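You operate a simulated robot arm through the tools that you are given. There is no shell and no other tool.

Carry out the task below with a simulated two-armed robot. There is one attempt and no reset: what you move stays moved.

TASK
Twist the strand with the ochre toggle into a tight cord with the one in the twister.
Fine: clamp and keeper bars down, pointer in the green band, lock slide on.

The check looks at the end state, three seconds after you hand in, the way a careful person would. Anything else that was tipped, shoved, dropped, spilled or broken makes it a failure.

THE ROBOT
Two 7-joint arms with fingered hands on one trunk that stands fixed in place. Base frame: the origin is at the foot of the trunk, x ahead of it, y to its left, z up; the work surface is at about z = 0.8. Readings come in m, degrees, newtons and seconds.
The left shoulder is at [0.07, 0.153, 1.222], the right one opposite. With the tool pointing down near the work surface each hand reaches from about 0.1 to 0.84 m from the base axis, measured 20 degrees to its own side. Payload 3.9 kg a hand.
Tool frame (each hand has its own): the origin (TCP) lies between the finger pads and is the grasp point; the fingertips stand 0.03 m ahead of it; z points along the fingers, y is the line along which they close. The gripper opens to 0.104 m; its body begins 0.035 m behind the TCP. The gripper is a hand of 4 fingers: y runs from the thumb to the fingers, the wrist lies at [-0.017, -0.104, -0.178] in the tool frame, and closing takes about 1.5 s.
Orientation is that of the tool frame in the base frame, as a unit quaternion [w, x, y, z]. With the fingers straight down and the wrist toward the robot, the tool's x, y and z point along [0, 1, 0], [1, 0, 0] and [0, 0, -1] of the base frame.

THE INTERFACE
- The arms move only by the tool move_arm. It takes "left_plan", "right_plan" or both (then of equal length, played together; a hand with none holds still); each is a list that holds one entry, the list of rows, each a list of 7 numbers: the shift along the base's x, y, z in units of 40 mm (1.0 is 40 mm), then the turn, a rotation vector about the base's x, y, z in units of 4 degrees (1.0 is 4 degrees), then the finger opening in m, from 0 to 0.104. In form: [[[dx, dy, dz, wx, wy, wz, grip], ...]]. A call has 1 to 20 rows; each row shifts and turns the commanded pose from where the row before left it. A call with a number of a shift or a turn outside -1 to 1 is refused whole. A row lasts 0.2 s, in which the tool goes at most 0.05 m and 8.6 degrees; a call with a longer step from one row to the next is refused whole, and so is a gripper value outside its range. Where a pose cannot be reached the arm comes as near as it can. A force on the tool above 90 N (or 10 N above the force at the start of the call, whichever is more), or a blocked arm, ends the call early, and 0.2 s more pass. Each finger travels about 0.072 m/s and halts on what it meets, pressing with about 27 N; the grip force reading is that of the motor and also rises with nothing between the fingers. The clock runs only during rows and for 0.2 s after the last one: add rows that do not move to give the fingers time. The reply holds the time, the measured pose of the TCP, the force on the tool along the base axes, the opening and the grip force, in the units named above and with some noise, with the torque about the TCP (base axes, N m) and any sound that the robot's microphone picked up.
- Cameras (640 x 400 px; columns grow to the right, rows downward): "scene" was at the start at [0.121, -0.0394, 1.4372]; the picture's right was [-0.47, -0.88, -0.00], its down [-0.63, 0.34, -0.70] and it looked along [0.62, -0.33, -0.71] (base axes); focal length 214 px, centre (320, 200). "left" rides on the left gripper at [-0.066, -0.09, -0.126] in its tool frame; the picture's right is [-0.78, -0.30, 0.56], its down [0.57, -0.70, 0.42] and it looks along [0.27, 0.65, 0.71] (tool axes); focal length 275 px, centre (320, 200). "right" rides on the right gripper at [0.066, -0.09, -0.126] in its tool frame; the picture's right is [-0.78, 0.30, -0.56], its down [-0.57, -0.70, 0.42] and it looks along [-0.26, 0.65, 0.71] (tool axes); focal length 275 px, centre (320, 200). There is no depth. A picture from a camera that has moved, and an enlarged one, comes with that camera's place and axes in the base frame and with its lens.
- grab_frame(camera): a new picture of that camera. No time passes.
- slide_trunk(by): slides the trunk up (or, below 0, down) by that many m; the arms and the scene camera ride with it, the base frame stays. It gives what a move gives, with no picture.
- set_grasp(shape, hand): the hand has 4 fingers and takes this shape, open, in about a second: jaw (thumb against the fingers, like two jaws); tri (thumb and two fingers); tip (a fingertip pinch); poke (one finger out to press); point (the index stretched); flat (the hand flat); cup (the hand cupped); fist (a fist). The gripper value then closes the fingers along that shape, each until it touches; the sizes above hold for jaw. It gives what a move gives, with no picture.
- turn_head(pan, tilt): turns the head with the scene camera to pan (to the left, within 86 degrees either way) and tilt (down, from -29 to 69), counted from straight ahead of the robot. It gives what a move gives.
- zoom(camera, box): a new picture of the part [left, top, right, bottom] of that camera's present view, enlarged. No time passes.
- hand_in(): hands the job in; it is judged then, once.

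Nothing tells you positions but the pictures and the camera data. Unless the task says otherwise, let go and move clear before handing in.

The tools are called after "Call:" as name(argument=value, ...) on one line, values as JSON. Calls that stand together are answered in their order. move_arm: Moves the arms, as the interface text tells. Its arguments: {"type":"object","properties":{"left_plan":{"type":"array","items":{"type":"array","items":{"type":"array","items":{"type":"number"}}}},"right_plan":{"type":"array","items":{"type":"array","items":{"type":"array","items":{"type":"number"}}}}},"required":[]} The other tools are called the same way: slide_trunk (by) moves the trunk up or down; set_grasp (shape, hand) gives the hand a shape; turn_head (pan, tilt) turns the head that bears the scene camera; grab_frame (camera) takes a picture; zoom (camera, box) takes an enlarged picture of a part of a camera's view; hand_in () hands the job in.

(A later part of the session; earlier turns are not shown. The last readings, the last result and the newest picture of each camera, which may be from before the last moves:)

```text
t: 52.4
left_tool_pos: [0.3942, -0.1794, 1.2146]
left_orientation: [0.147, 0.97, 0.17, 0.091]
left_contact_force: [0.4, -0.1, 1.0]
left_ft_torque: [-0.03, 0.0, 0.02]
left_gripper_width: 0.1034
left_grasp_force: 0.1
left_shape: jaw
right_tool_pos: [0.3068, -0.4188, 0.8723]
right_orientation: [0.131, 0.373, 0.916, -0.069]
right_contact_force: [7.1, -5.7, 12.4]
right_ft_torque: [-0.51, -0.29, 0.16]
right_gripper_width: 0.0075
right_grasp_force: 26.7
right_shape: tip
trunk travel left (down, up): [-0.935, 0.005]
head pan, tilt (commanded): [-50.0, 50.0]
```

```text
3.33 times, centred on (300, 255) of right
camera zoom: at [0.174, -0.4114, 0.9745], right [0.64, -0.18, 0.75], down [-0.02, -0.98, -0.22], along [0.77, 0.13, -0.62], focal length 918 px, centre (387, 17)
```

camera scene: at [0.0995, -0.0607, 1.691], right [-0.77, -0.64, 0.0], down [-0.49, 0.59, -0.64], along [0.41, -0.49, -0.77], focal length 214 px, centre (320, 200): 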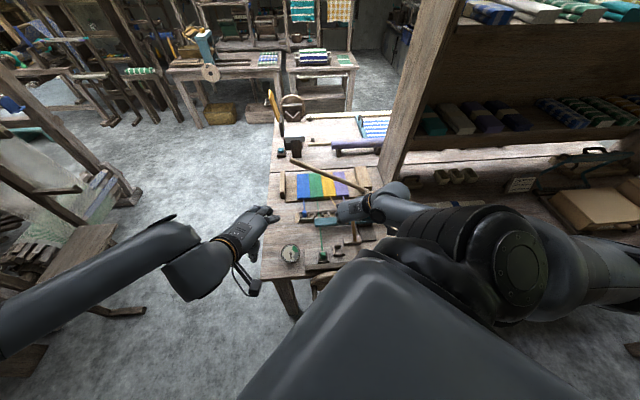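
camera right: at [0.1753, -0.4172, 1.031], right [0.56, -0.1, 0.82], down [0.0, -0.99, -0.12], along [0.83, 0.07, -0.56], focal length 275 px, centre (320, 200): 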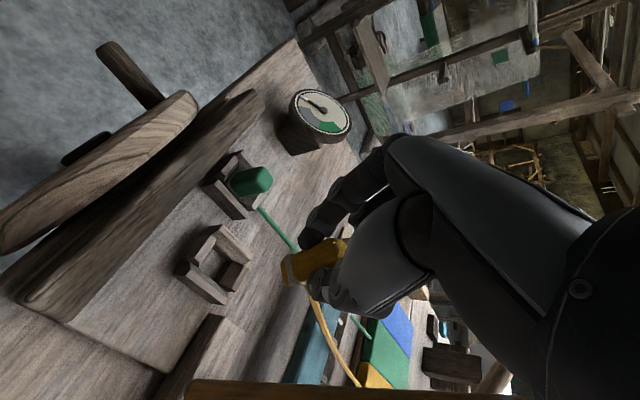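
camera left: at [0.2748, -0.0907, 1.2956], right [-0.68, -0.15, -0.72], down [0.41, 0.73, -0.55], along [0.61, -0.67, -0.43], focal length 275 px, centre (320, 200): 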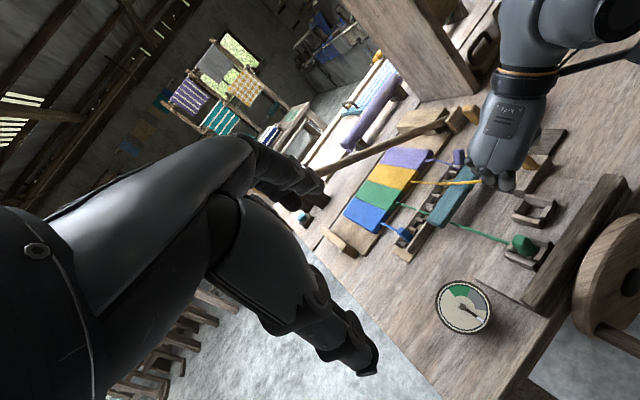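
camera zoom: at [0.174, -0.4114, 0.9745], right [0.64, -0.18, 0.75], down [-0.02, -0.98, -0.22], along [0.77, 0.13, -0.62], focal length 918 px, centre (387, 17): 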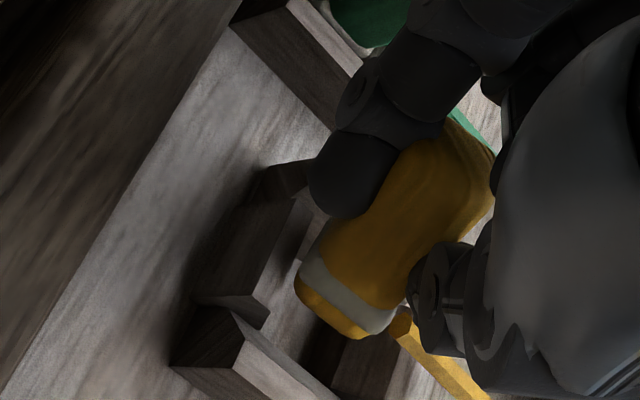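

Call:
move_arm(right_plan=[[[0, 0, 0.08, 0, 0, 0, 0.0], [0.07, -0.07, 0.02, 0, 0, 0, 0.0], [0.07, -0.07, 0.02, 0, 0, 0, 0.0], [0, 0, 0, 0, 0, 0, 0.0]]])

Call:
zoom(camera="right", box=[230, 195, 370, 315])

Call:
zoom(camera="left", box=[515, 180, 575, 240])

```text
t: 53.4
left_tool_pos: [0.3927, -0.1806, 1.2144]
left_orientation: [0.147, 0.97, 0.171, 0.092]
left_contact_force: [-0.1, 0.6, -0.8]
left_ft_torque: [0.02, -0.02, 0.01]
left_gripper_width: 0.1035
left_grasp_force: 0.0
left_shape: jaw
right_tool_pos: [0.3084, -0.4259, 0.8749]
right_orientation: [0.129, 0.373, 0.916, -0.07]
right_contact_force: [-0.2, 0.2, -0.1]
right_ft_torque: [0.0, -0.02, 0.02]
right_gripper_width: 0.0076
right_grasp_force: 26.4
right_shape: tip
trunk travel left (down, up): [-0.935, 0.005]
head pan, tilt (commanded): [-50.0, 50.0]
```

```text
3.33 times, centred on (300, 255) of right
camera zoom: at [0.1773, -0.4173, 0.9781], right [0.64, -0.18, 0.75], down [-0.02, -0.98, -0.22], along [0.77, 0.12, -0.63], focal length 918 px, centre (387, 17)
```

zoom: 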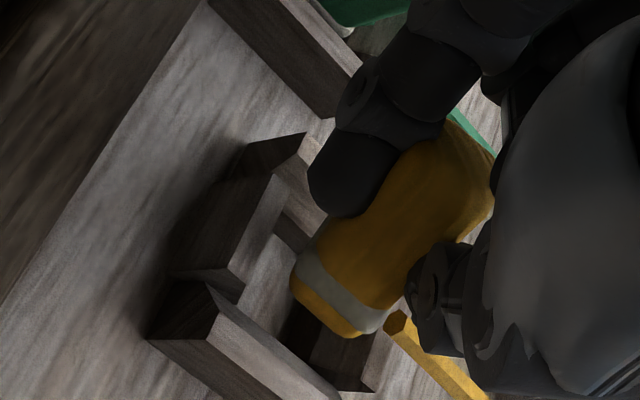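

```text
6.67 times, centred on (545, 210) of left
camera zoom: at [0.2753, -0.0912, 1.2954], right [-0.68, -0.15, -0.72], down [0.41, 0.73, -0.55], along [0.61, -0.67, -0.43], focal length 1835 px, centre (-1180, 133)
```

zoom: 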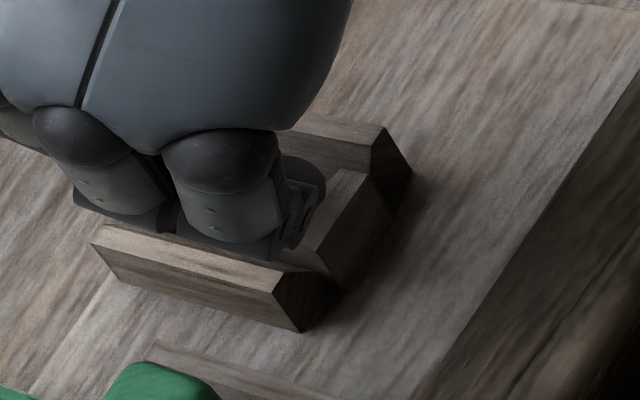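

Call:
move_arm(right_plan=[[[0.08, -0.08, 0.0, 0, 0, 0, 0.0], [0.08, -0.08, 0.0, 0, 0, 0, 0.0], [0, 0, 0, 0, 0, 0, 0.0]]])

Call:
zoom(camera="right", box=[230, 195, 370, 315])

```text
t: 54.2
left_tool_pos: [0.3918, -0.1783, 1.2164]
left_orientation: [0.147, 0.97, 0.171, 0.093]
left_contact_force: [0.2, 0.2, -0.3]
left_ft_torque: [0.02, -0.02, 0.0]
left_gripper_width: 0.1038
left_grasp_force: 0.1
left_shape: jaw
right_tool_pos: [0.3139, -0.4315, 0.8749]
right_orientation: [0.129, 0.372, 0.917, -0.07]
right_contact_force: [-0.4, -0.3, -0.2]
right_ft_torque: [-0.02, -0.02, 0.02]
right_gripper_width: 0.0077
right_grasp_force: 27.3
right_shape: tip
trunk travel left (down, up): [-0.935, 0.005]
head pan, tilt (commanded): [-50.0, 50.0]
```

```text
3.33 times, centred on (300, 255) of right
camera zoom: at [0.183, -0.4237, 0.9779], right [0.64, -0.18, 0.75], down [-0.02, -0.98, -0.22], along [0.77, 0.13, -0.63], focal length 918 px, centre (387, 17)
```

zoom: 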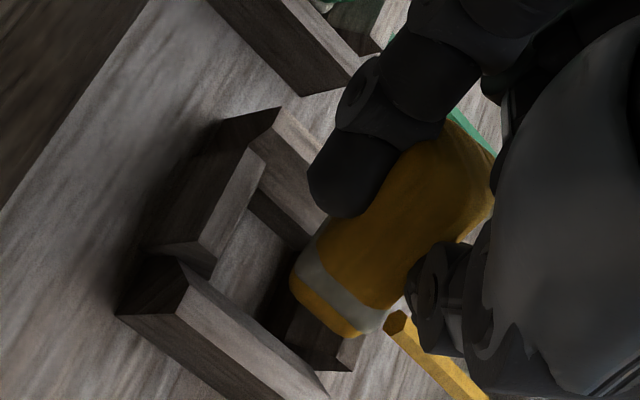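

Call:
zoom(camera="right", box=[260, 230, 340, 310])

Call:
grab_frame(camera="right")

```text
5.00 times, centred on (300, 270) of right
camera zoom: at [0.183, -0.4237, 0.9779], right [0.64, -0.18, 0.75], down [-0.02, -0.98, -0.22], along [0.77, 0.13, -0.63], focal length 1376 px, centre (420, -150)
```

zoom: 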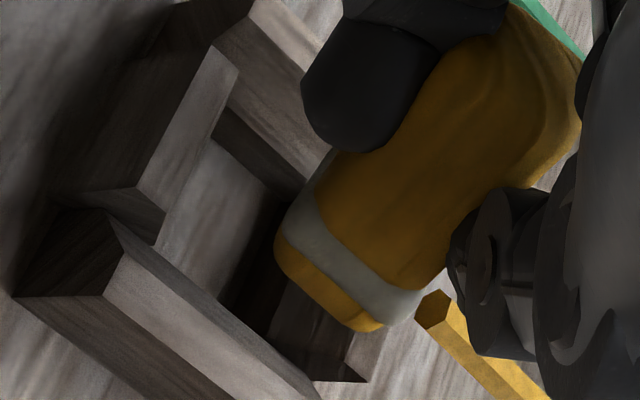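

```text
taken
camera right: at [0.183, -0.4237, 0.9779], right [0.64, -0.18, 0.75], down [-0.02, -0.98, -0.22], along [0.77, 0.13, -0.63], focal length 275 px, centre (320, 200)
```

right: 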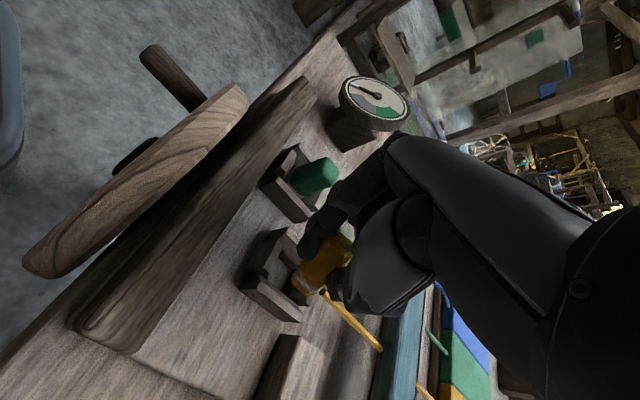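

The close-up shows the toggle leaning about 35° top-left in the fingers (index contacts low, thumb high), which is why it won't enter. I'll raise a little and roll the hand to bring the toggle upright, checking clearance as I go.

Call:
move_arm(right_plan=[[[-0.1, 0.1, 0.5, 0, 0, 0, 0.0], [-0.1, 0.0, 0, 0.6, -0.6, 0, 0.0], [-0.1, 0.0, 0, 0.6, -0.6, 0, 0.0], [0, 0, 0, 0.6, -0.6, 0, 0.0], [0, 0, 0, 0.6, -0.6, 0, 0.0], [0, 0, 0, 0, 0, 0, 0.0]]])

Call:
grab_frame(camera="right")

Call:
zoom(camera="scene", box=[300, 190, 420, 280])

Call:
zoom(camera="left", box=[460, 80, 640, 260])

```text
t: 55.6
left_tool_pos: [0.3934, -0.1806, 1.2134]
left_orientation: [0.148, 0.97, 0.17, 0.092]
left_contact_force: [-0.1, -0.2, 0.2]
left_ft_torque: [0.02, -0.04, 0.0]
left_gripper_width: 0.1039
left_grasp_force: 0.1
left_shape: jaw
right_tool_pos: [0.3033, -0.4288, 0.8944]
right_orientation: [0.173, 0.387, 0.905, 0.039]
right_contact_force: [-1.0, -0.3, -0.3]
right_ft_torque: [0.01, -0.02, 0.02]
right_gripper_width: 0.0077
right_grasp_force: 27.5
right_shape: tip
trunk travel left (down, up): [-0.935, 0.005]
head pan, tilt (commanded): [-50.0, 50.0]
```

```text
taken
camera right: at [0.1568, -0.4361, 0.9746], right [0.51, -0.31, 0.8], down [0.03, -0.93, -0.38], along [0.86, 0.22, -0.46], focal length 275 px, centre (320, 200)
```

right: 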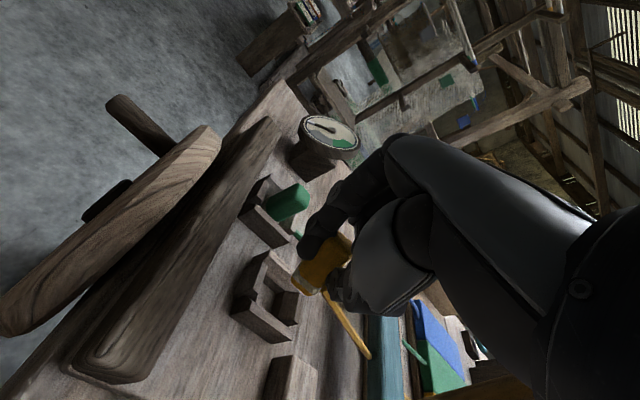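

```text
4.44 times, centred on (360, 235) of scene
camera zoom: at [0.0993, -0.0604, 1.691], right [-0.77, -0.64, 0.0], down [-0.49, 0.59, -0.64], along [0.41, -0.49, -0.77], focal length 953 px, centre (142, 44)
```

zoom: 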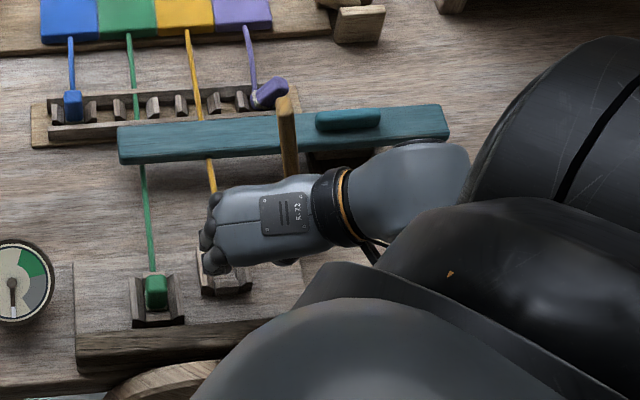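

```text
2.22 times, centred on (550, 170) of left
camera zoom: at [0.2752, -0.0911, 1.2955], right [-0.68, -0.15, -0.72], down [0.41, 0.73, -0.55], along [0.61, -0.67, -0.43], focal length 612 px, centre (-191, 267)
```

zoom: 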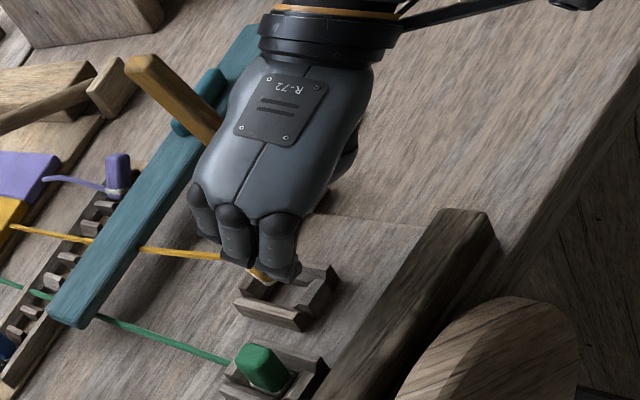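

Call:
zoom(camera="right", box=[230, 200, 370, 340])

Call:
zoom(camera="left", box=[540, 180, 620, 250])

```text
2.86 times, centred on (300, 270) of right
camera zoom: at [0.1568, -0.4361, 0.9746], right [0.51, -0.31, 0.8], down [0.03, -0.93, -0.38], along [0.86, 0.22, -0.46], focal length 786 px, centre (377, 0)
```

zoom: 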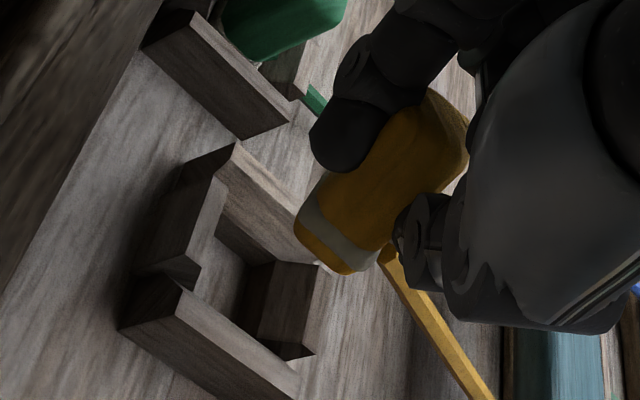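

```text
5.71 times, centred on (580, 215) of left
camera zoom: at [0.2752, -0.0911, 1.2955], right [-0.68, -0.15, -0.72], down [0.41, 0.73, -0.55], along [0.61, -0.67, -0.43], focal length 1573 px, centre (-1166, 114)
```

zoom: 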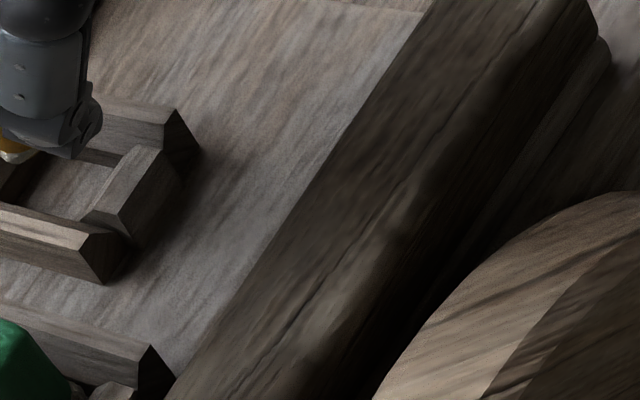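

Call:
zoom(camera="left", box=[510, 170, 570, 230])

Call:
zoom(camera="scene", box=[335, 225, 375, 260])

```text
6.67 times, centred on (540, 200) of left
camera zoom: at [0.2752, -0.0911, 1.2955], right [-0.68, -0.15, -0.72], down [0.41, 0.73, -0.55], along [0.61, -0.67, -0.43], focal length 1835 px, centre (-1147, 200)
```

zoom: 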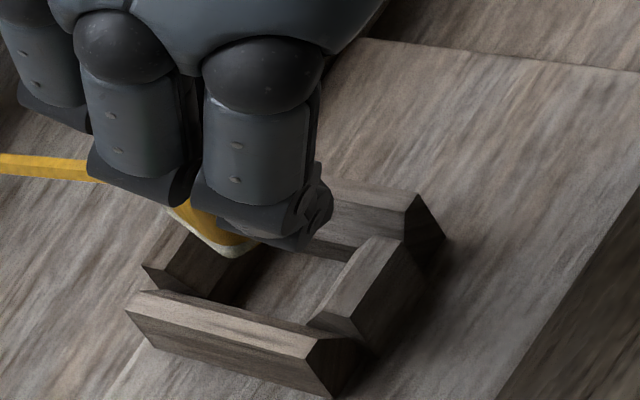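

```text
11.43 times, centred on (355, 242) of scene
camera zoom: at [0.0993, -0.0604, 1.691], right [-0.77, -0.64, 0.0], down [-0.49, 0.59, -0.64], along [0.41, -0.49, -0.77], focal length 2451 px, centre (-80, -286)
```

zoom: 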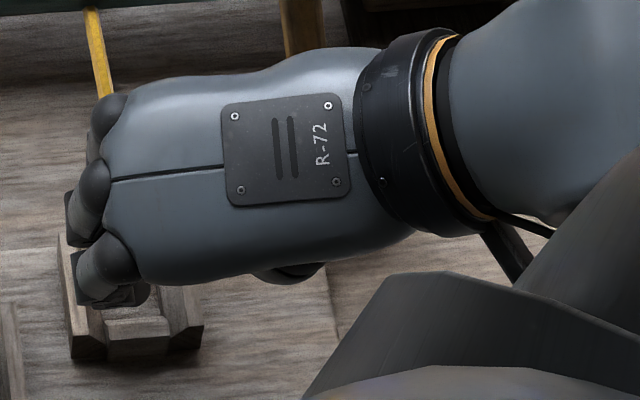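

Call:
move_arm(right_plan=[[[-0.11, 0.06, 0, 0.5, -0.5, 0, 0.0], [-0.11, 0.06, 0, 0.5, -0.5, 0, 0.0], [-0.05, 0, -0.1, 0, 0, 0, 0.0], [0, 0, -0.1, 0, 0, 0, 0.0], [0, 0, 0, 0, 0, 0, 0.0]]])

Call:
zoom(camera="left", box=[510, 170, 570, 230])

Call:
zoom(camera="right", box=[230, 200, 370, 340])

```text
t: 56.8
left_tool_pos: [0.3908, -0.1808, 1.2157]
left_orientation: [0.147, 0.97, 0.17, 0.092]
left_contact_force: [-0.1, 0.3, 0.5]
left_ft_torque: [-0.01, -0.02, 0.03]
left_gripper_width: 0.1037
left_grasp_force: 0.0
left_shape: jaw
right_tool_pos: [0.2922, -0.4237, 0.8877]
right_orientation: [0.192, 0.391, 0.896, 0.083]
right_contact_force: [0.3, 1.1, -0.6]
right_ft_torque: [0.01, -0.02, -0.01]
right_gripper_width: 0.0079
right_grasp_force: 27.0
right_shape: tip
trunk travel left (down, up): [-0.935, 0.005]
head pan, tilt (commanded): [-50.0, 50.0]
```

```text
6.67 times, centred on (540, 200) of left
camera zoom: at [0.2749, -0.091, 1.2956], right [-0.68, -0.15, -0.72], down [0.41, 0.73, -0.55], along [0.61, -0.67, -0.43], focal length 1835 px, centre (-1147, 200)
```

zoom: 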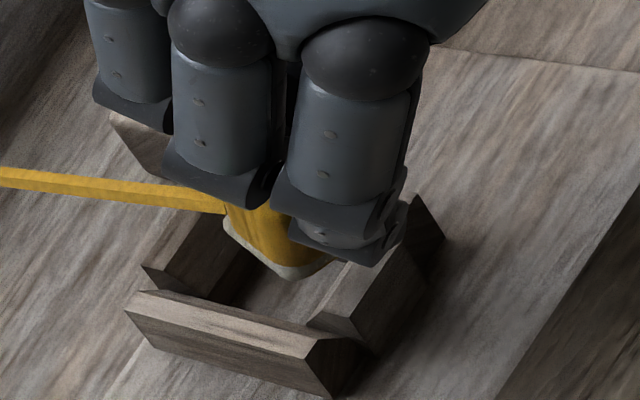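

```text
2.86 times, centred on (300, 270) of right
camera zoom: at [0.1404, -0.436, 0.9564], right [0.45, -0.37, 0.81], down [0.06, -0.9, -0.44], along [0.89, 0.25, -0.38], focal length 786 px, centre (377, 0)
```

zoom: 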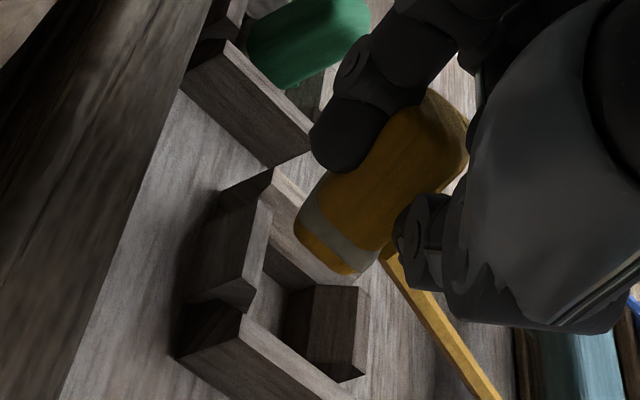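

Call:
move_arm(right_plan=[[[0.02, -0.19, 0, 0, 0, 0, 0.0], [0, 0, -0.15, 0, 0, 0, 0.0], [0, 0, -0.15, 0, 0, 0, 0.0], [0, 0, 0, 0, 0, 0, 0.0]]])

Call:
zoom(camera="left", box=[510, 170, 570, 230])

Call:
zoom(camera="right", box=[230, 200, 370, 340])

```text
t: 57.8
left_tool_pos: [0.392, -0.1772, 1.2157]
left_orientation: [0.147, 0.97, 0.172, 0.092]
left_contact_force: [-0.1, -0.8, -0.4]
left_ft_torque: [0.02, 0.02, 0.01]
left_gripper_width: 0.1036
left_grasp_force: 0.0
left_shape: jaw
right_tool_pos: [0.2932, -0.4316, 0.8764]
right_orientation: [0.193, 0.39, 0.896, 0.083]
right_contact_force: [-0.6, -2.3, 13.6]
right_ft_torque: [-0.18, -0.11, -0.03]
right_gripper_width: 0.008
right_grasp_force: 27.0
right_shape: tip
trunk travel left (down, up): [-0.935, 0.005]
head pan, tilt (commanded): [-50.0, 50.0]
```

```text
6.67 times, centred on (540, 200) of left
camera zoom: at [0.2742, -0.0899, 1.296], right [-0.68, -0.15, -0.72], down [0.41, 0.73, -0.55], along [0.61, -0.67, -0.43], focal length 1835 px, centre (-1147, 200)
```

zoom: 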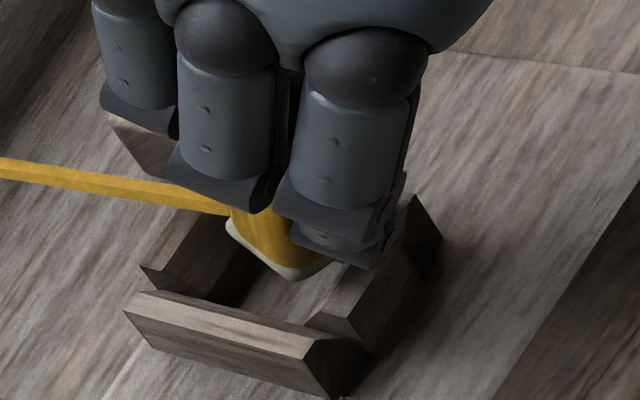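

```text
2.86 times, centred on (300, 270) of right
camera zoom: at [0.1406, -0.4438, 0.9443], right [0.45, -0.37, 0.82], down [0.06, -0.9, -0.44], along [0.89, 0.25, -0.38], focal length 786 px, centre (377, 0)
```

zoom: 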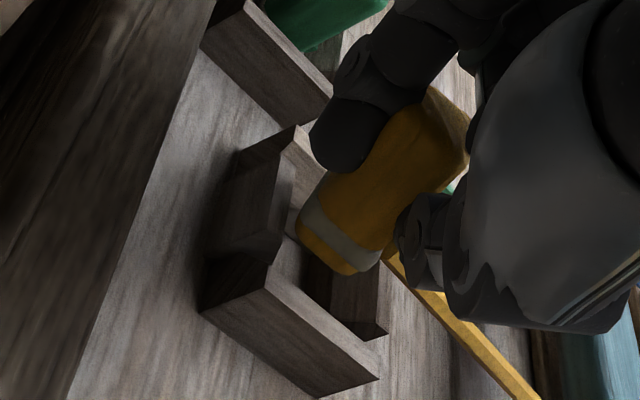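

Call:
move_arm(right_plan=[[[0, 0, 0.1, 0, 0, 0, 0.0], [0.1, -0.1, 0, 0, 0, 0, 0.0], [0, 0, -0.15, 0, 0, 0, 0.0], [0, 0, -0.1, 0, 0, 0, 0.0], [0, 0, 0, 0, 0, 0, 0.0]]])

Call:
zoom(camera="left", box=[510, 170, 570, 230])

Call:
zoom(camera="right", box=[230, 200, 370, 340])

```text
t: 59.0
left_tool_pos: [0.3921, -0.1803, 1.2152]
left_orientation: [0.147, 0.97, 0.172, 0.093]
left_contact_force: [-0.1, 0.6, 0.8]
left_ft_torque: [0.01, -0.02, -0.01]
left_gripper_width: 0.1038
left_grasp_force: 0.1
left_shape: jaw
right_tool_pos: [0.2983, -0.4367, 0.8682]
right_orientation: [0.192, 0.391, 0.896, 0.083]
right_contact_force: [0.8, 0.4, -0.4]
right_ft_torque: [0.01, 0.04, 0.0]
right_gripper_width: 0.0078
right_grasp_force: 27.4
right_shape: tip
trunk travel left (down, up): [-0.935, 0.005]
head pan, tilt (commanded): [-50.0, 50.0]
```

```text
6.67 times, centred on (540, 200) of left
camera zoom: at [0.275, -0.0911, 1.2955], right [-0.68, -0.15, -0.72], down [0.41, 0.73, -0.55], along [0.61, -0.67, -0.43], focal length 1835 px, centre (-1147, 200)
```

zoom: 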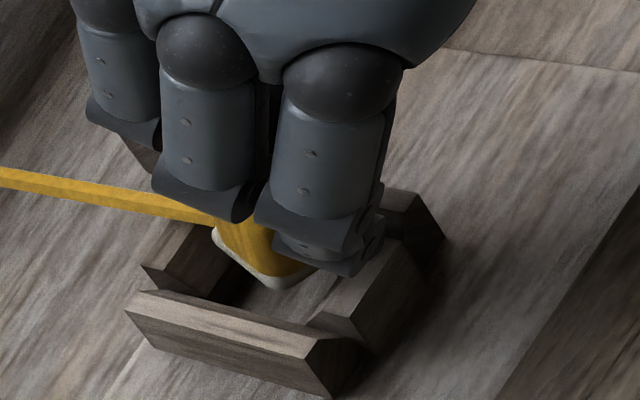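

```text
2.86 times, centred on (300, 270) of right
camera zoom: at [0.1459, -0.4491, 0.9372], right [0.45, -0.37, 0.81], down [0.06, -0.9, -0.44], along [0.89, 0.25, -0.38], focal length 786 px, centre (377, 0)
```

zoom: 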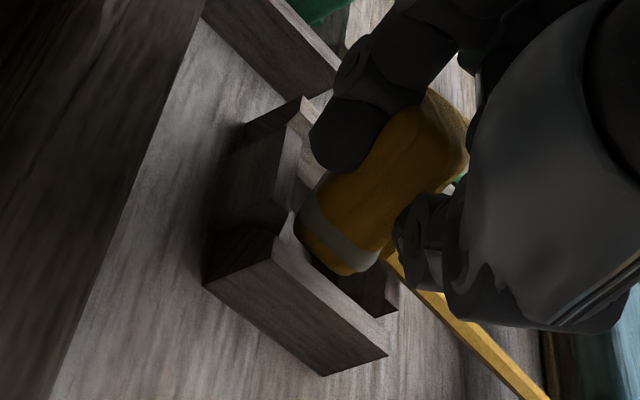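

That freed it: the toggle's foot is now entering the opening with no contact force. I'll keep lowering gently.

Call:
move_arm(right_plan=[[[0, 0, -0.1, 0, 0, 0, 0.0], [0, 0, -0.1, 0, 0, 0, 0.0], [0, 0, 0, 0, 0, 0, 0.0]]])

Call:
zoom(camera="left", box=[510, 170, 570, 230])

Call:
zoom(camera="right", box=[230, 200, 370, 340])

```text
t: 59.8
left_tool_pos: [0.3927, -0.1792, 1.2157]
left_orientation: [0.147, 0.97, 0.17, 0.092]
left_contact_force: [0.1, -1.1, -1.3]
left_ft_torque: [-0.02, -0.02, -0.01]
left_gripper_width: 0.1036
left_grasp_force: 0.0
left_shape: jaw
right_tool_pos: [0.2998, -0.4362, 0.8612]
right_orientation: [0.194, 0.391, 0.896, 0.083]
right_contact_force: [6.0, -4.4, 13.4]
right_ft_torque: [-0.4, -0.33, 0.07]
right_gripper_width: 0.0076
right_grasp_force: 27.0
right_shape: tip
trunk travel left (down, up): [-0.935, 0.005]
head pan, tilt (commanded): [-50.0, 50.0]
```

```text
6.67 times, centred on (540, 200) of left
camera zoom: at [0.2753, -0.0905, 1.2957], right [-0.68, -0.15, -0.72], down [0.41, 0.73, -0.55], along [0.61, -0.67, -0.43], focal length 1835 px, centre (-1147, 200)
```

zoom: 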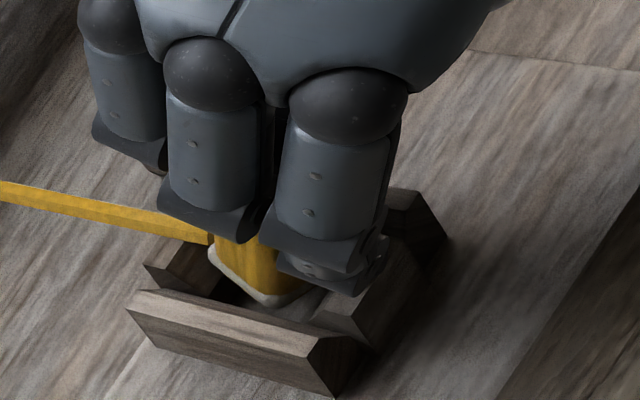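

```text
2.86 times, centred on (300, 270) of right
camera zoom: at [0.1476, -0.4484, 0.9299], right [0.45, -0.36, 0.82], down [0.06, -0.9, -0.44], along [0.89, 0.25, -0.38], focal length 786 px, centre (377, 0)
```

zoom: 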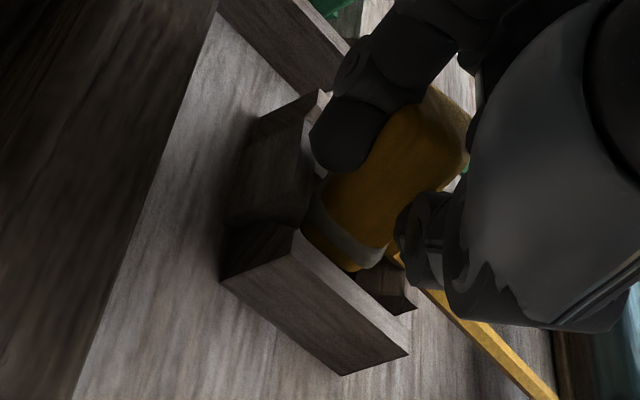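

Call:
move_arm(right_plan=[[[0, 0, 0.1, 0, 0, 0, 0.0], [0.08, 0.08, 0, 0, 0, 0, 0.0], [0.03, 0.0, 0, 0.4, -0.4, 0, 0.0], [0, 0, -0.1, 0.3, -0.3, 0, 0.0], [0, 0, -0.15, 0, 0, 0, 0.0], [0, 0, 0, 0, 0, 0, 0.0]]])

Call:
zoom(camera="left", box=[510, 170, 570, 230])

Call:
zoom(camera="right", box=[230, 200, 370, 340])

```text
t: 61.2
left_tool_pos: [0.3889, -0.1777, 1.2176]
left_orientation: [0.148, 0.97, 0.171, 0.095]
left_contact_force: [-0.5, -0.8, 0.6]
left_ft_torque: [0.01, 0.01, -0.03]
left_gripper_width: 0.1036
left_grasp_force: 0.0
left_shape: jaw
right_tool_pos: [0.3014, -0.4347, 0.8581]
right_orientation: [0.209, 0.393, 0.888, 0.115]
right_contact_force: [-7.6, -18.7, 46.1]
right_ft_torque: [-1.17, -0.46, -0.26]
right_gripper_width: 0.0089
right_grasp_force: 26.7
right_shape: tip
trunk travel left (down, up): [-0.935, 0.005]
head pan, tilt (commanded): [-50.0, 50.0]
```

```text
6.67 times, centred on (540, 200) of left
camera zoom: at [0.2704, -0.0894, 1.2973], right [-0.68, -0.15, -0.72], down [0.42, 0.73, -0.55], along [0.61, -0.67, -0.43], focal length 1835 px, centre (-1147, 200)
```

zoom: 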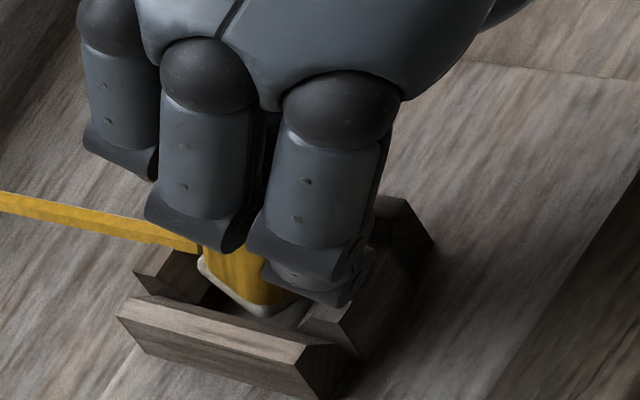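

```text
2.86 times, centred on (300, 270) of right
camera zoom: at [0.1455, -0.45, 0.9188], right [0.4, -0.4, 0.82], down [0.09, -0.88, -0.47], along [0.91, 0.26, -0.32], focal length 786 px, centre (377, 0)
```

zoom: 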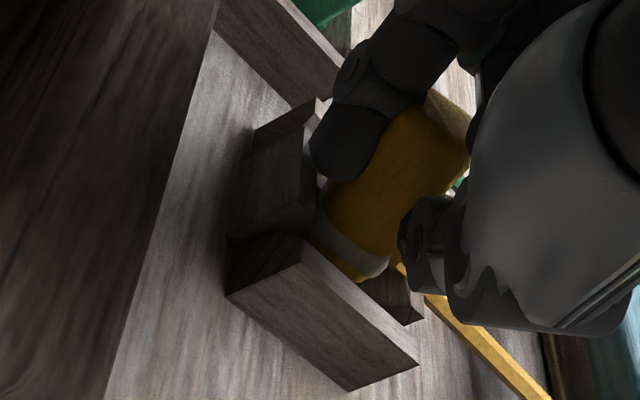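

The toggle's foot is now pressing on the socket floor, centred. I'll ease off the pressure and open the fingers slightly, watching how it stands.

Call:
move_arm(right_plan=[[[0, 0, 0.08, 0, 0, 0, 0.0], [0, 0, 0, 0, 0, 0, 0.012], [0, 0, 0, 0, 0, 0, 0.018], [0, 0, 0, 0, 0, 0, 0.022], [0, 0, 0, 0, 0, 0, 0.022]]])

Call:
zoom(camera="left", box=[510, 170, 570, 230])

Call:
zoom(camera="right", box=[230, 200, 370, 340])

```text
t: 62.4
left_tool_pos: [0.3936, -0.1809, 1.2151]
left_orientation: [0.148, 0.97, 0.17, 0.092]
left_contact_force: [0.4, -0.1, -0.6]
left_ft_torque: [-0.03, 0.02, 0.0]
left_gripper_width: 0.1034
left_grasp_force: 0.1
left_shape: jaw
right_tool_pos: [0.3031, -0.4331, 0.8598]
right_orientation: [0.206, 0.395, 0.888, 0.115]
right_contact_force: [14.0, -12.2, 22.0]
right_ft_torque: [-0.66, -0.49, 0.13]
right_gripper_width: 0.0209
right_grasp_force: 0.0
right_shape: tip
trunk travel left (down, up): [-0.935, 0.005]
head pan, tilt (commanded): [-50.0, 50.0]
```

```text
6.67 times, centred on (540, 200) of left
camera zoom: at [0.2752, -0.0916, 1.2955], right [-0.68, -0.15, -0.72], down [0.41, 0.73, -0.55], along [0.6, -0.67, -0.43], focal length 1835 px, centre (-1147, 200)
```

zoom: 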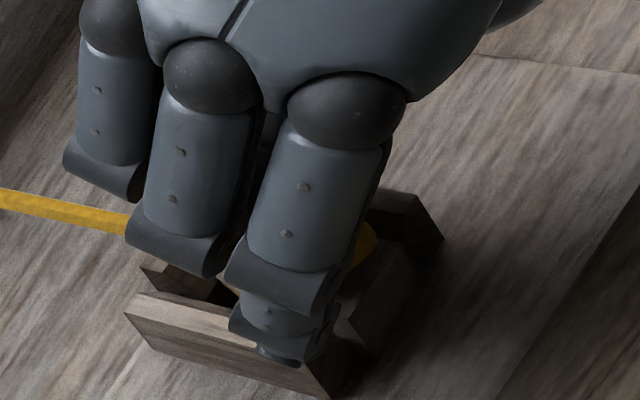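

```text
2.86 times, centred on (300, 270) of right
camera zoom: at [0.1474, -0.4488, 0.9194], right [0.41, -0.41, 0.82], down [0.08, -0.88, -0.48], along [0.91, 0.26, -0.32], focal length 786 px, centre (377, 0)
```

zoom: 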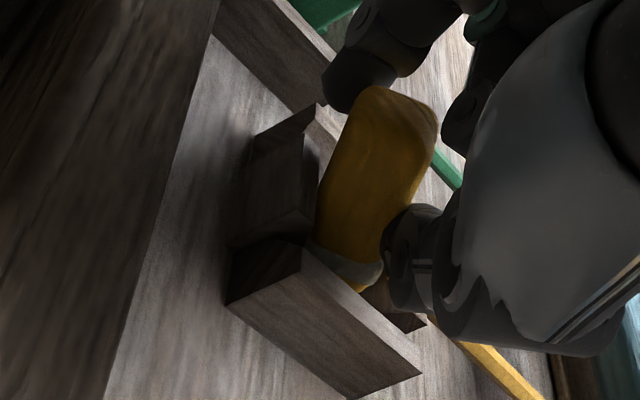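

Call:
move_arm(right_plan=[[[0, 0, 0.1, 0, 0, 0, 0.025], [0, 0, 0.15, 0, 0, 0, 0.03], [0, 0, 0, 0, 0, 0, 0.03]]])

Call:
zoom(camera="left", box=[510, 170, 570, 230])

Call:
zoom(camera="right", box=[230, 200, 370, 340])

```text
t: 63.2
left_tool_pos: [0.391, -0.1785, 1.2169]
left_orientation: [0.148, 0.97, 0.169, 0.092]
left_contact_force: [-0.3, 0.5, -0.3]
left_ft_torque: [0.0, 0.02, -0.03]
left_gripper_width: 0.1037
left_grasp_force: 0.2
left_shape: jaw
right_tool_pos: [0.2962, -0.4305, 0.8676]
right_orientation: [0.202, 0.394, 0.889, 0.115]
right_contact_force: [0.0, 0.9, 0.6]
right_ft_torque: [0.02, -0.03, 0.0]
right_gripper_width: 0.0295
right_grasp_force: 0.0
right_shape: tip
trunk travel left (down, up): [-0.935, 0.005]
head pan, tilt (commanded): [-50.0, 50.0]
```

```text
6.67 times, centred on (540, 200) of left
camera zoom: at [0.2729, -0.0901, 1.2958], right [-0.68, -0.15, -0.72], down [0.42, 0.73, -0.55], along [0.61, -0.67, -0.43], focal length 1835 px, centre (-1147, 200)
```

zoom: 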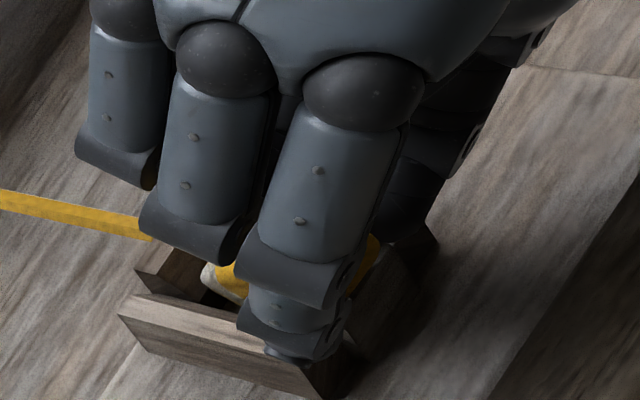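

```text
2.86 times, centred on (300, 270) of right
camera zoom: at [0.1417, -0.4455, 0.9279], right [0.42, -0.41, 0.81], down [0.08, -0.87, -0.48], along [0.91, 0.26, -0.33], focal length 786 px, centre (377, 0)
```

zoom: 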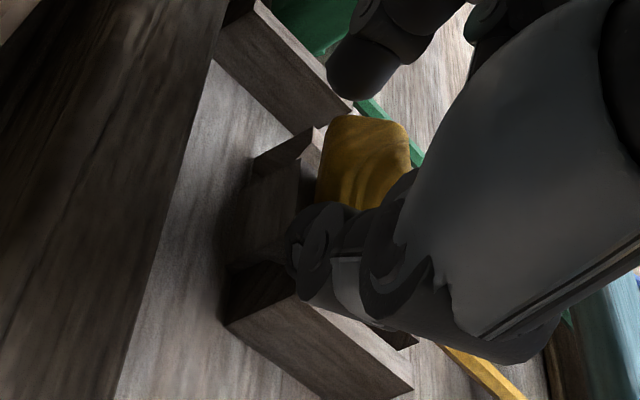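

Call:
move_arm(right_plan=[[[0, 0, 0.2, 0, 0, 0, 0.04], [0, 0, 0.4, 0, 0, 0, 0.045], [0, 0, 0.6, 0, 0, 0, 0.045], [0, 0, 0.6, 0, 0, 0, 0.045], [0, 0, 0, 0, 0, 0, 0.045]]])

Call:
zoom(camera="left", box=[490, 160, 590, 250])

Call:
zoom(camera="right", box=[180, 200, 360, 380])

Call:
zoom(camera="scene", box=[300, 190, 420, 280])

```text
t: 64.4
left_tool_pos: [0.393, -0.1795, 1.215]
left_orientation: [0.148, 0.97, 0.171, 0.093]
left_contact_force: [0.4, 0.2, 0.0]
left_ft_torque: [-0.04, -0.01, 0.0]
left_gripper_width: 0.1035
left_grasp_force: 0.0
left_shape: jaw
right_tool_pos: [0.3036, -0.4316, 0.9399]
right_orientation: [0.203, 0.393, 0.889, 0.114]
right_contact_force: [-0.2, 0.1, 1.0]
right_ft_torque: [-0.01, 0.01, -0.01]
right_gripper_width: 0.0446
right_grasp_force: 0.1
right_shape: tip
trunk travel left (down, up): [-0.935, 0.005]
head pan, tilt (commanded): [-50.0, 50.0]
```

```text
4.44 times, centred on (540, 205) of left
camera zoom: at [0.275, -0.0913, 1.2956], right [-0.68, -0.15, -0.72], down [0.41, 0.73, -0.55], along [0.61, -0.67, -0.43], focal length 1224 px, centre (-658, 178)
```

zoom: 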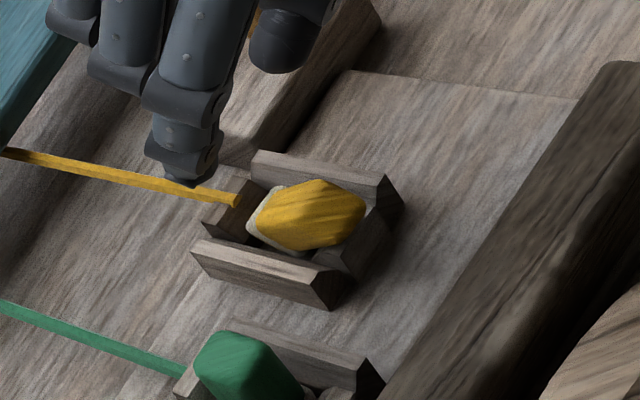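

```text
2.22 times, centred on (270, 290) of right
camera zoom: at [0.148, -0.4482, 1.0008], right [0.41, -0.41, 0.82], down [0.08, -0.88, -0.48], along [0.91, 0.26, -0.33], focal length 612 px, centre (431, 0)
```

zoom: 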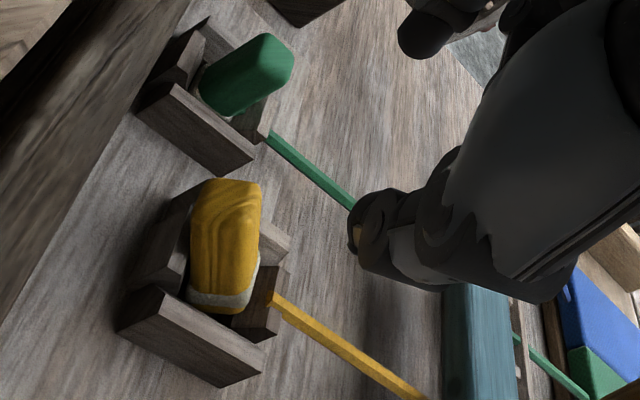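

```text
4.44 times, centred on (360, 235) of scene
camera zoom: at [0.0989, -0.0606, 1.691], right [-0.77, -0.64, 0.0], down [-0.49, 0.59, -0.64], along [0.41, -0.49, -0.77], focal length 953 px, centre (142, 44)
```

zoom: 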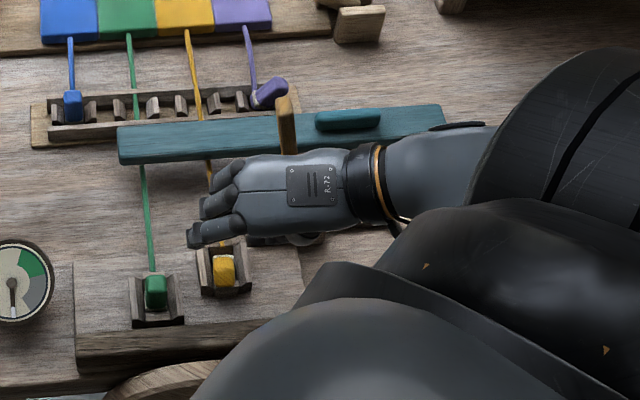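

The ochre toggle is now in its socket but leaning back toward me against the front wall. I'll close the pinch into a pusher, level the hand, and get in front of the toggle to push its top upright.

Call:
move_arm(right_plan=[[[0, 0, 0.5, 0, 0, 0, 0.03], [-0.08, 0.08, 0, -0.66, 0.66, 0, 0.01], [-0.08, 0.08, 0, -0.66, 0.66, 0, 0.0], [-0.08, 0.08, 0, -0.66, 0.66, 0, 0.0], [-0.08, 0.08, 0, -0.66, 0.66, 0, 0.0], [-0.08, 0.08, 0, -0.66, 0.66, 0, 0.0], [-0.08, 0.08, 0, -0.66, 0.66, 0, 0.0], [-0.08, 0.08, 0, -0.66, 0.66, 0, 0.0], [-0.08, 0.08, 0, -0.66, 0.66, 0, 0.0], [-0.08, 0.08, 0, -0.66, 0.66, 0, 0.0], [-0.08, 0.08, 0, 0, 0, 0, 0.0], [0, 0, 0, 0, 0, 0, 0.0]]])

Call:
grab_frame(camera="right")

Call:
zoom(camera="left", box=[440, 80, 640, 260])

```text
t: 67.0
left_tool_pos: [0.3935, -0.1805, 1.2156]
left_orientation: [0.148, 0.97, 0.172, 0.093]
left_contact_force: [0.1, -0.4, -1.3]
left_ft_torque: [0.0, -0.02, 0.02]
left_gripper_width: 0.1037
left_grasp_force: 0.2
left_shape: jaw
right_tool_pos: [0.2685, -0.4011, 0.9606]
right_orientation: [0.095, 0.358, 0.916, -0.152]
right_contact_force: [-0.8, -0.6, 0.9]
right_ft_torque: [-0.05, 0.01, 0.02]
right_gripper_width: 0.0
right_grasp_force: 27.7
right_shape: tip
trunk travel left (down, up): [-0.935, 0.005]
head pan, tilt (commanded): [-50.0, 50.0]
```

```text
taken
camera right: at [0.1513, -0.3788, 1.0776], right [0.73, -0.09, 0.68], down [-0.04, -1.0, -0.09], along [0.68, 0.04, -0.73], focal length 275 px, centre (320, 200)
```

right: 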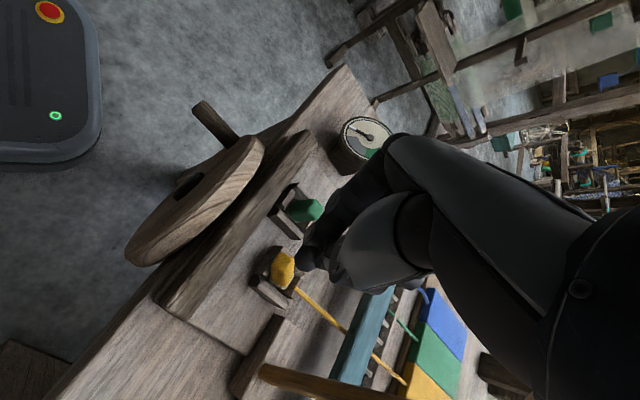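

```text
2.22 times, centred on (540, 170) of left
camera zoom: at [0.2747, -0.0913, 1.2956], right [-0.68, -0.15, -0.72], down [0.41, 0.73, -0.55], along [0.61, -0.67, -0.43], focal length 612 px, centre (-169, 267)
```

zoom: 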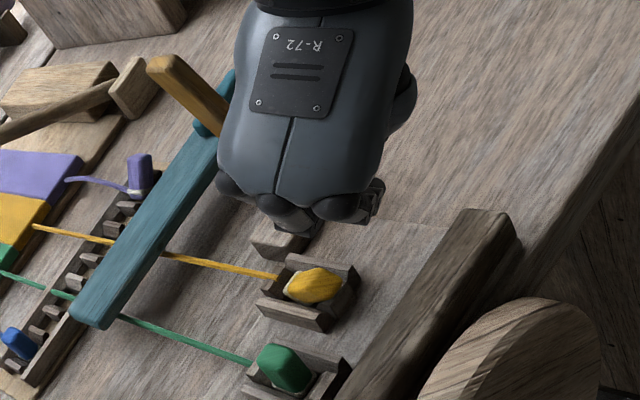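

Call:
move_arm(right_plan=[[[0.03, 0.03, 0, 0.59, -0.59, 0, 0.0], [0.03, 0.03, 0, 0.59, -0.59, 0, 0.0], [0.03, 0.03, 0, 0.59, -0.59, 0, 0.0], [0, 0, -0.6, 0, 0, 0, 0.0], [0, 0, -0.6, 0, 0, 0, 0.0], [0, 0, -0.55, 0, 0, 0, 0.0], [0, 0, 0, 0, 0, 0, 0.0]]])

Call:
zoom(camera="right", box=[200, 180, 380, 350])

Call:
zoom(camera="left", box=[490, 140, 610, 260])

```text
t: 68.6
left_tool_pos: [0.3919, -0.1799, 1.2154]
left_orientation: [0.147, 0.97, 0.17, 0.092]
left_contact_force: [-0.5, -0.1, -0.1]
left_ft_torque: [-0.02, 0.02, 0.0]
left_gripper_width: 0.1037
left_grasp_force: 0.0
left_shape: jaw
right_tool_pos: [0.2748, -0.3935, 0.891]
right_orientation: [0.129, 0.373, 0.916, -0.074]
right_contact_force: [0.0, 0.3, 0.5]
right_ft_torque: [-0.01, 0.01, 0.05]
right_gripper_width: 0.0
right_grasp_force: 26.8
right_shape: tip
trunk travel left (down, up): [-0.935, 0.005]
head pan, tilt (commanded): [-50.0, 50.0]
```

```text
2.35 times, centred on (290, 265) of right
camera zoom: at [0.1433, -0.3859, 0.9939], right [0.64, -0.18, 0.75], down [-0.02, -0.98, -0.21], along [0.77, 0.12, -0.63], focal length 648 px, centre (391, 47)
```

zoom: 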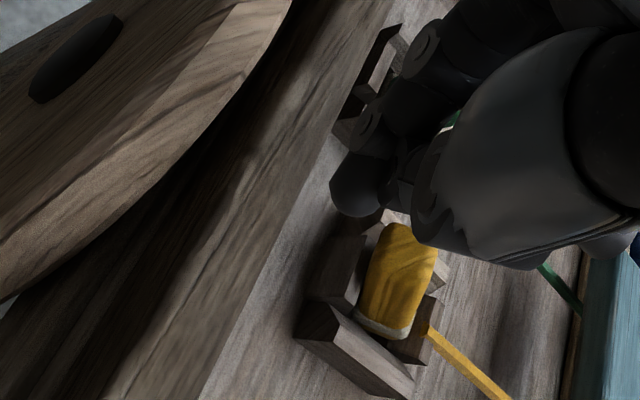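

```text
3.33 times, centred on (550, 200) of left
camera zoom: at [0.275, -0.0911, 1.2956], right [-0.68, -0.15, -0.72], down [0.41, 0.73, -0.55], along [0.61, -0.67, -0.43], focal length 918 px, centre (-447, 200)
```

zoom: 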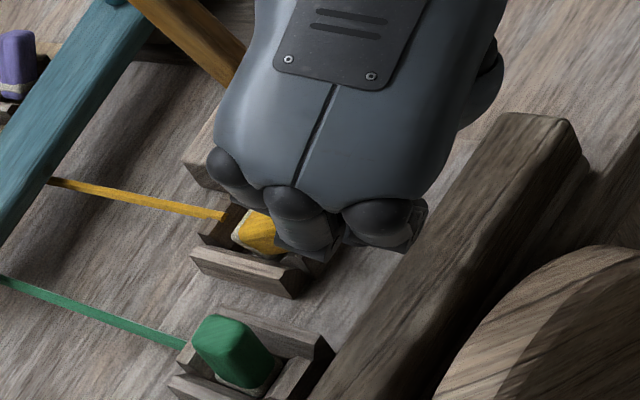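

Call:
move_arm(right_plan=[[[0.15, -0.15, 0, 0, 0, 0, 0.0], [0.15, -0.15, 0, 0, 0, 0, 0.0], [0, 0, 0, 0, 0, 0, 0.0]]])

Call:
zoom(camera="right", box=[200, 180, 380, 350])

Call:
zoom(camera="left", box=[490, 140, 610, 260])

```text
t: 69.4
left_tool_pos: [0.3921, -0.1802, 1.2153]
left_orientation: [0.148, 0.97, 0.17, 0.093]
left_contact_force: [-0.1, -0.4, 0.0]
left_ft_torque: [-0.01, 0.01, 0.0]
left_gripper_width: 0.1033
left_grasp_force: 0.0
left_shape: jaw
right_tool_pos: [0.284, -0.4073, 0.8894]
right_orientation: [0.128, 0.373, 0.916, -0.073]
right_contact_force: [0.3, -0.4, 0.6]
right_ft_torque: [0.01, 0.03, -0.02]
right_gripper_width: 0.0002
right_grasp_force: 27.6
right_shape: tip
trunk travel left (down, up): [-0.935, 0.005]
head pan, tilt (commanded): [-50.0, 50.0]
```

```text
2.35 times, centred on (290, 265) of right
camera zoom: at [0.1536, -0.3989, 0.9928], right [0.64, -0.18, 0.75], down [-0.02, -0.98, -0.21], along [0.77, 0.12, -0.63], focal length 648 px, centre (391, 47)
```

zoom: 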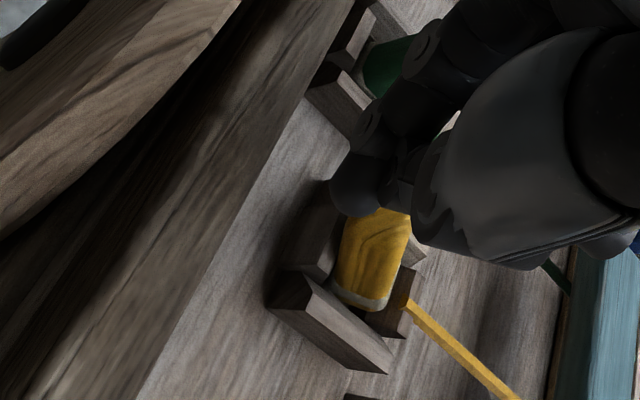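

```text
3.33 times, centred on (550, 200) of left
camera zoom: at [0.2748, -0.0911, 1.2956], right [-0.68, -0.15, -0.72], down [0.41, 0.73, -0.55], along [0.61, -0.67, -0.43], focal length 918 px, centre (-447, 200)
```

zoom: 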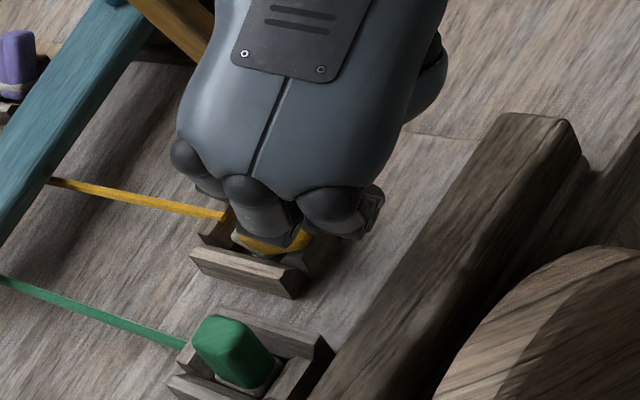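

Call:
move_arm(right_plan=[[[0.15, -0.15, 0, 0, 0, 0, 0.0], [0.12, -0.12, 0, 0, 0, 0, 0.0], [0, 0, 0, 0, 0, 0, 0.0]]])

Call:
zoom(camera="right", box=[200, 180, 380, 350])

Call:
zoom(camera="left", box=[490, 140, 610, 260])

```text
t: 70.2
left_tool_pos: [0.3926, -0.1808, 1.2157]
left_orientation: [0.147, 0.97, 0.17, 0.093]
left_contact_force: [0.2, -0.4, 0.3]
left_ft_torque: [-0.02, 0.01, -0.02]
left_gripper_width: 0.1037
left_grasp_force: 0.0
left_shape: jaw
right_tool_pos: [0.2945, -0.4189, 0.8892]
right_orientation: [0.129, 0.372, 0.916, -0.073]
right_contact_force: [-0.2, 0.3, -0.5]
right_ft_torque: [0.0, 0.01, -0.01]
right_gripper_width: 0.0002
right_grasp_force: 27.3
right_shape: tip
trunk travel left (down, up): [-0.935, 0.005]
head pan, tilt (commanded): [-50.0, 50.0]
```

```text
2.35 times, centred on (290, 265) of right
camera zoom: at [0.1634, -0.4098, 0.9933], right [0.64, -0.18, 0.75], down [-0.02, -0.98, -0.21], along [0.77, 0.12, -0.63], focal length 648 px, centre (391, 47)
```

zoom: 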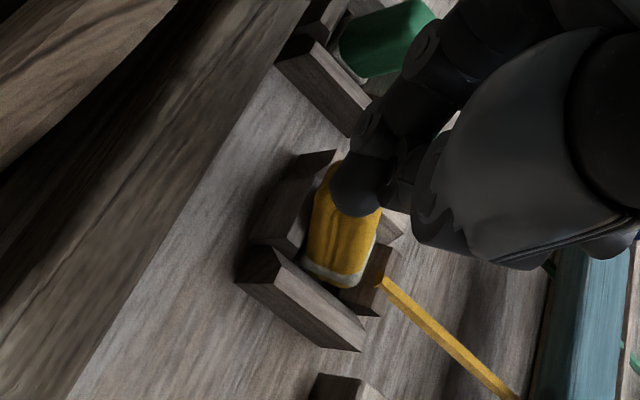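

```text
3.33 times, centred on (550, 200) of left
camera zoom: at [0.2747, -0.091, 1.2956], right [-0.68, -0.15, -0.72], down [0.41, 0.73, -0.55], along [0.61, -0.67, -0.43], focal length 918 px, centre (-447, 200)
```

zoom: 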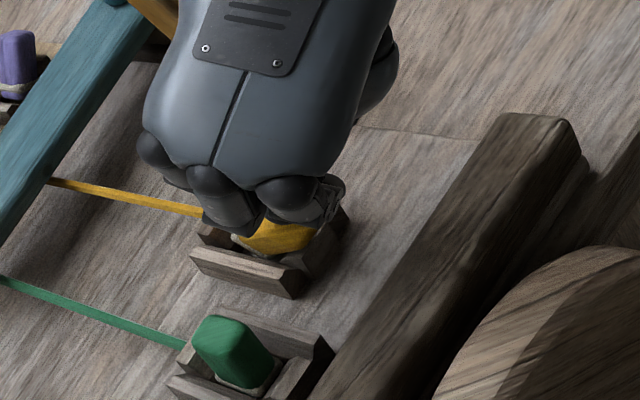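

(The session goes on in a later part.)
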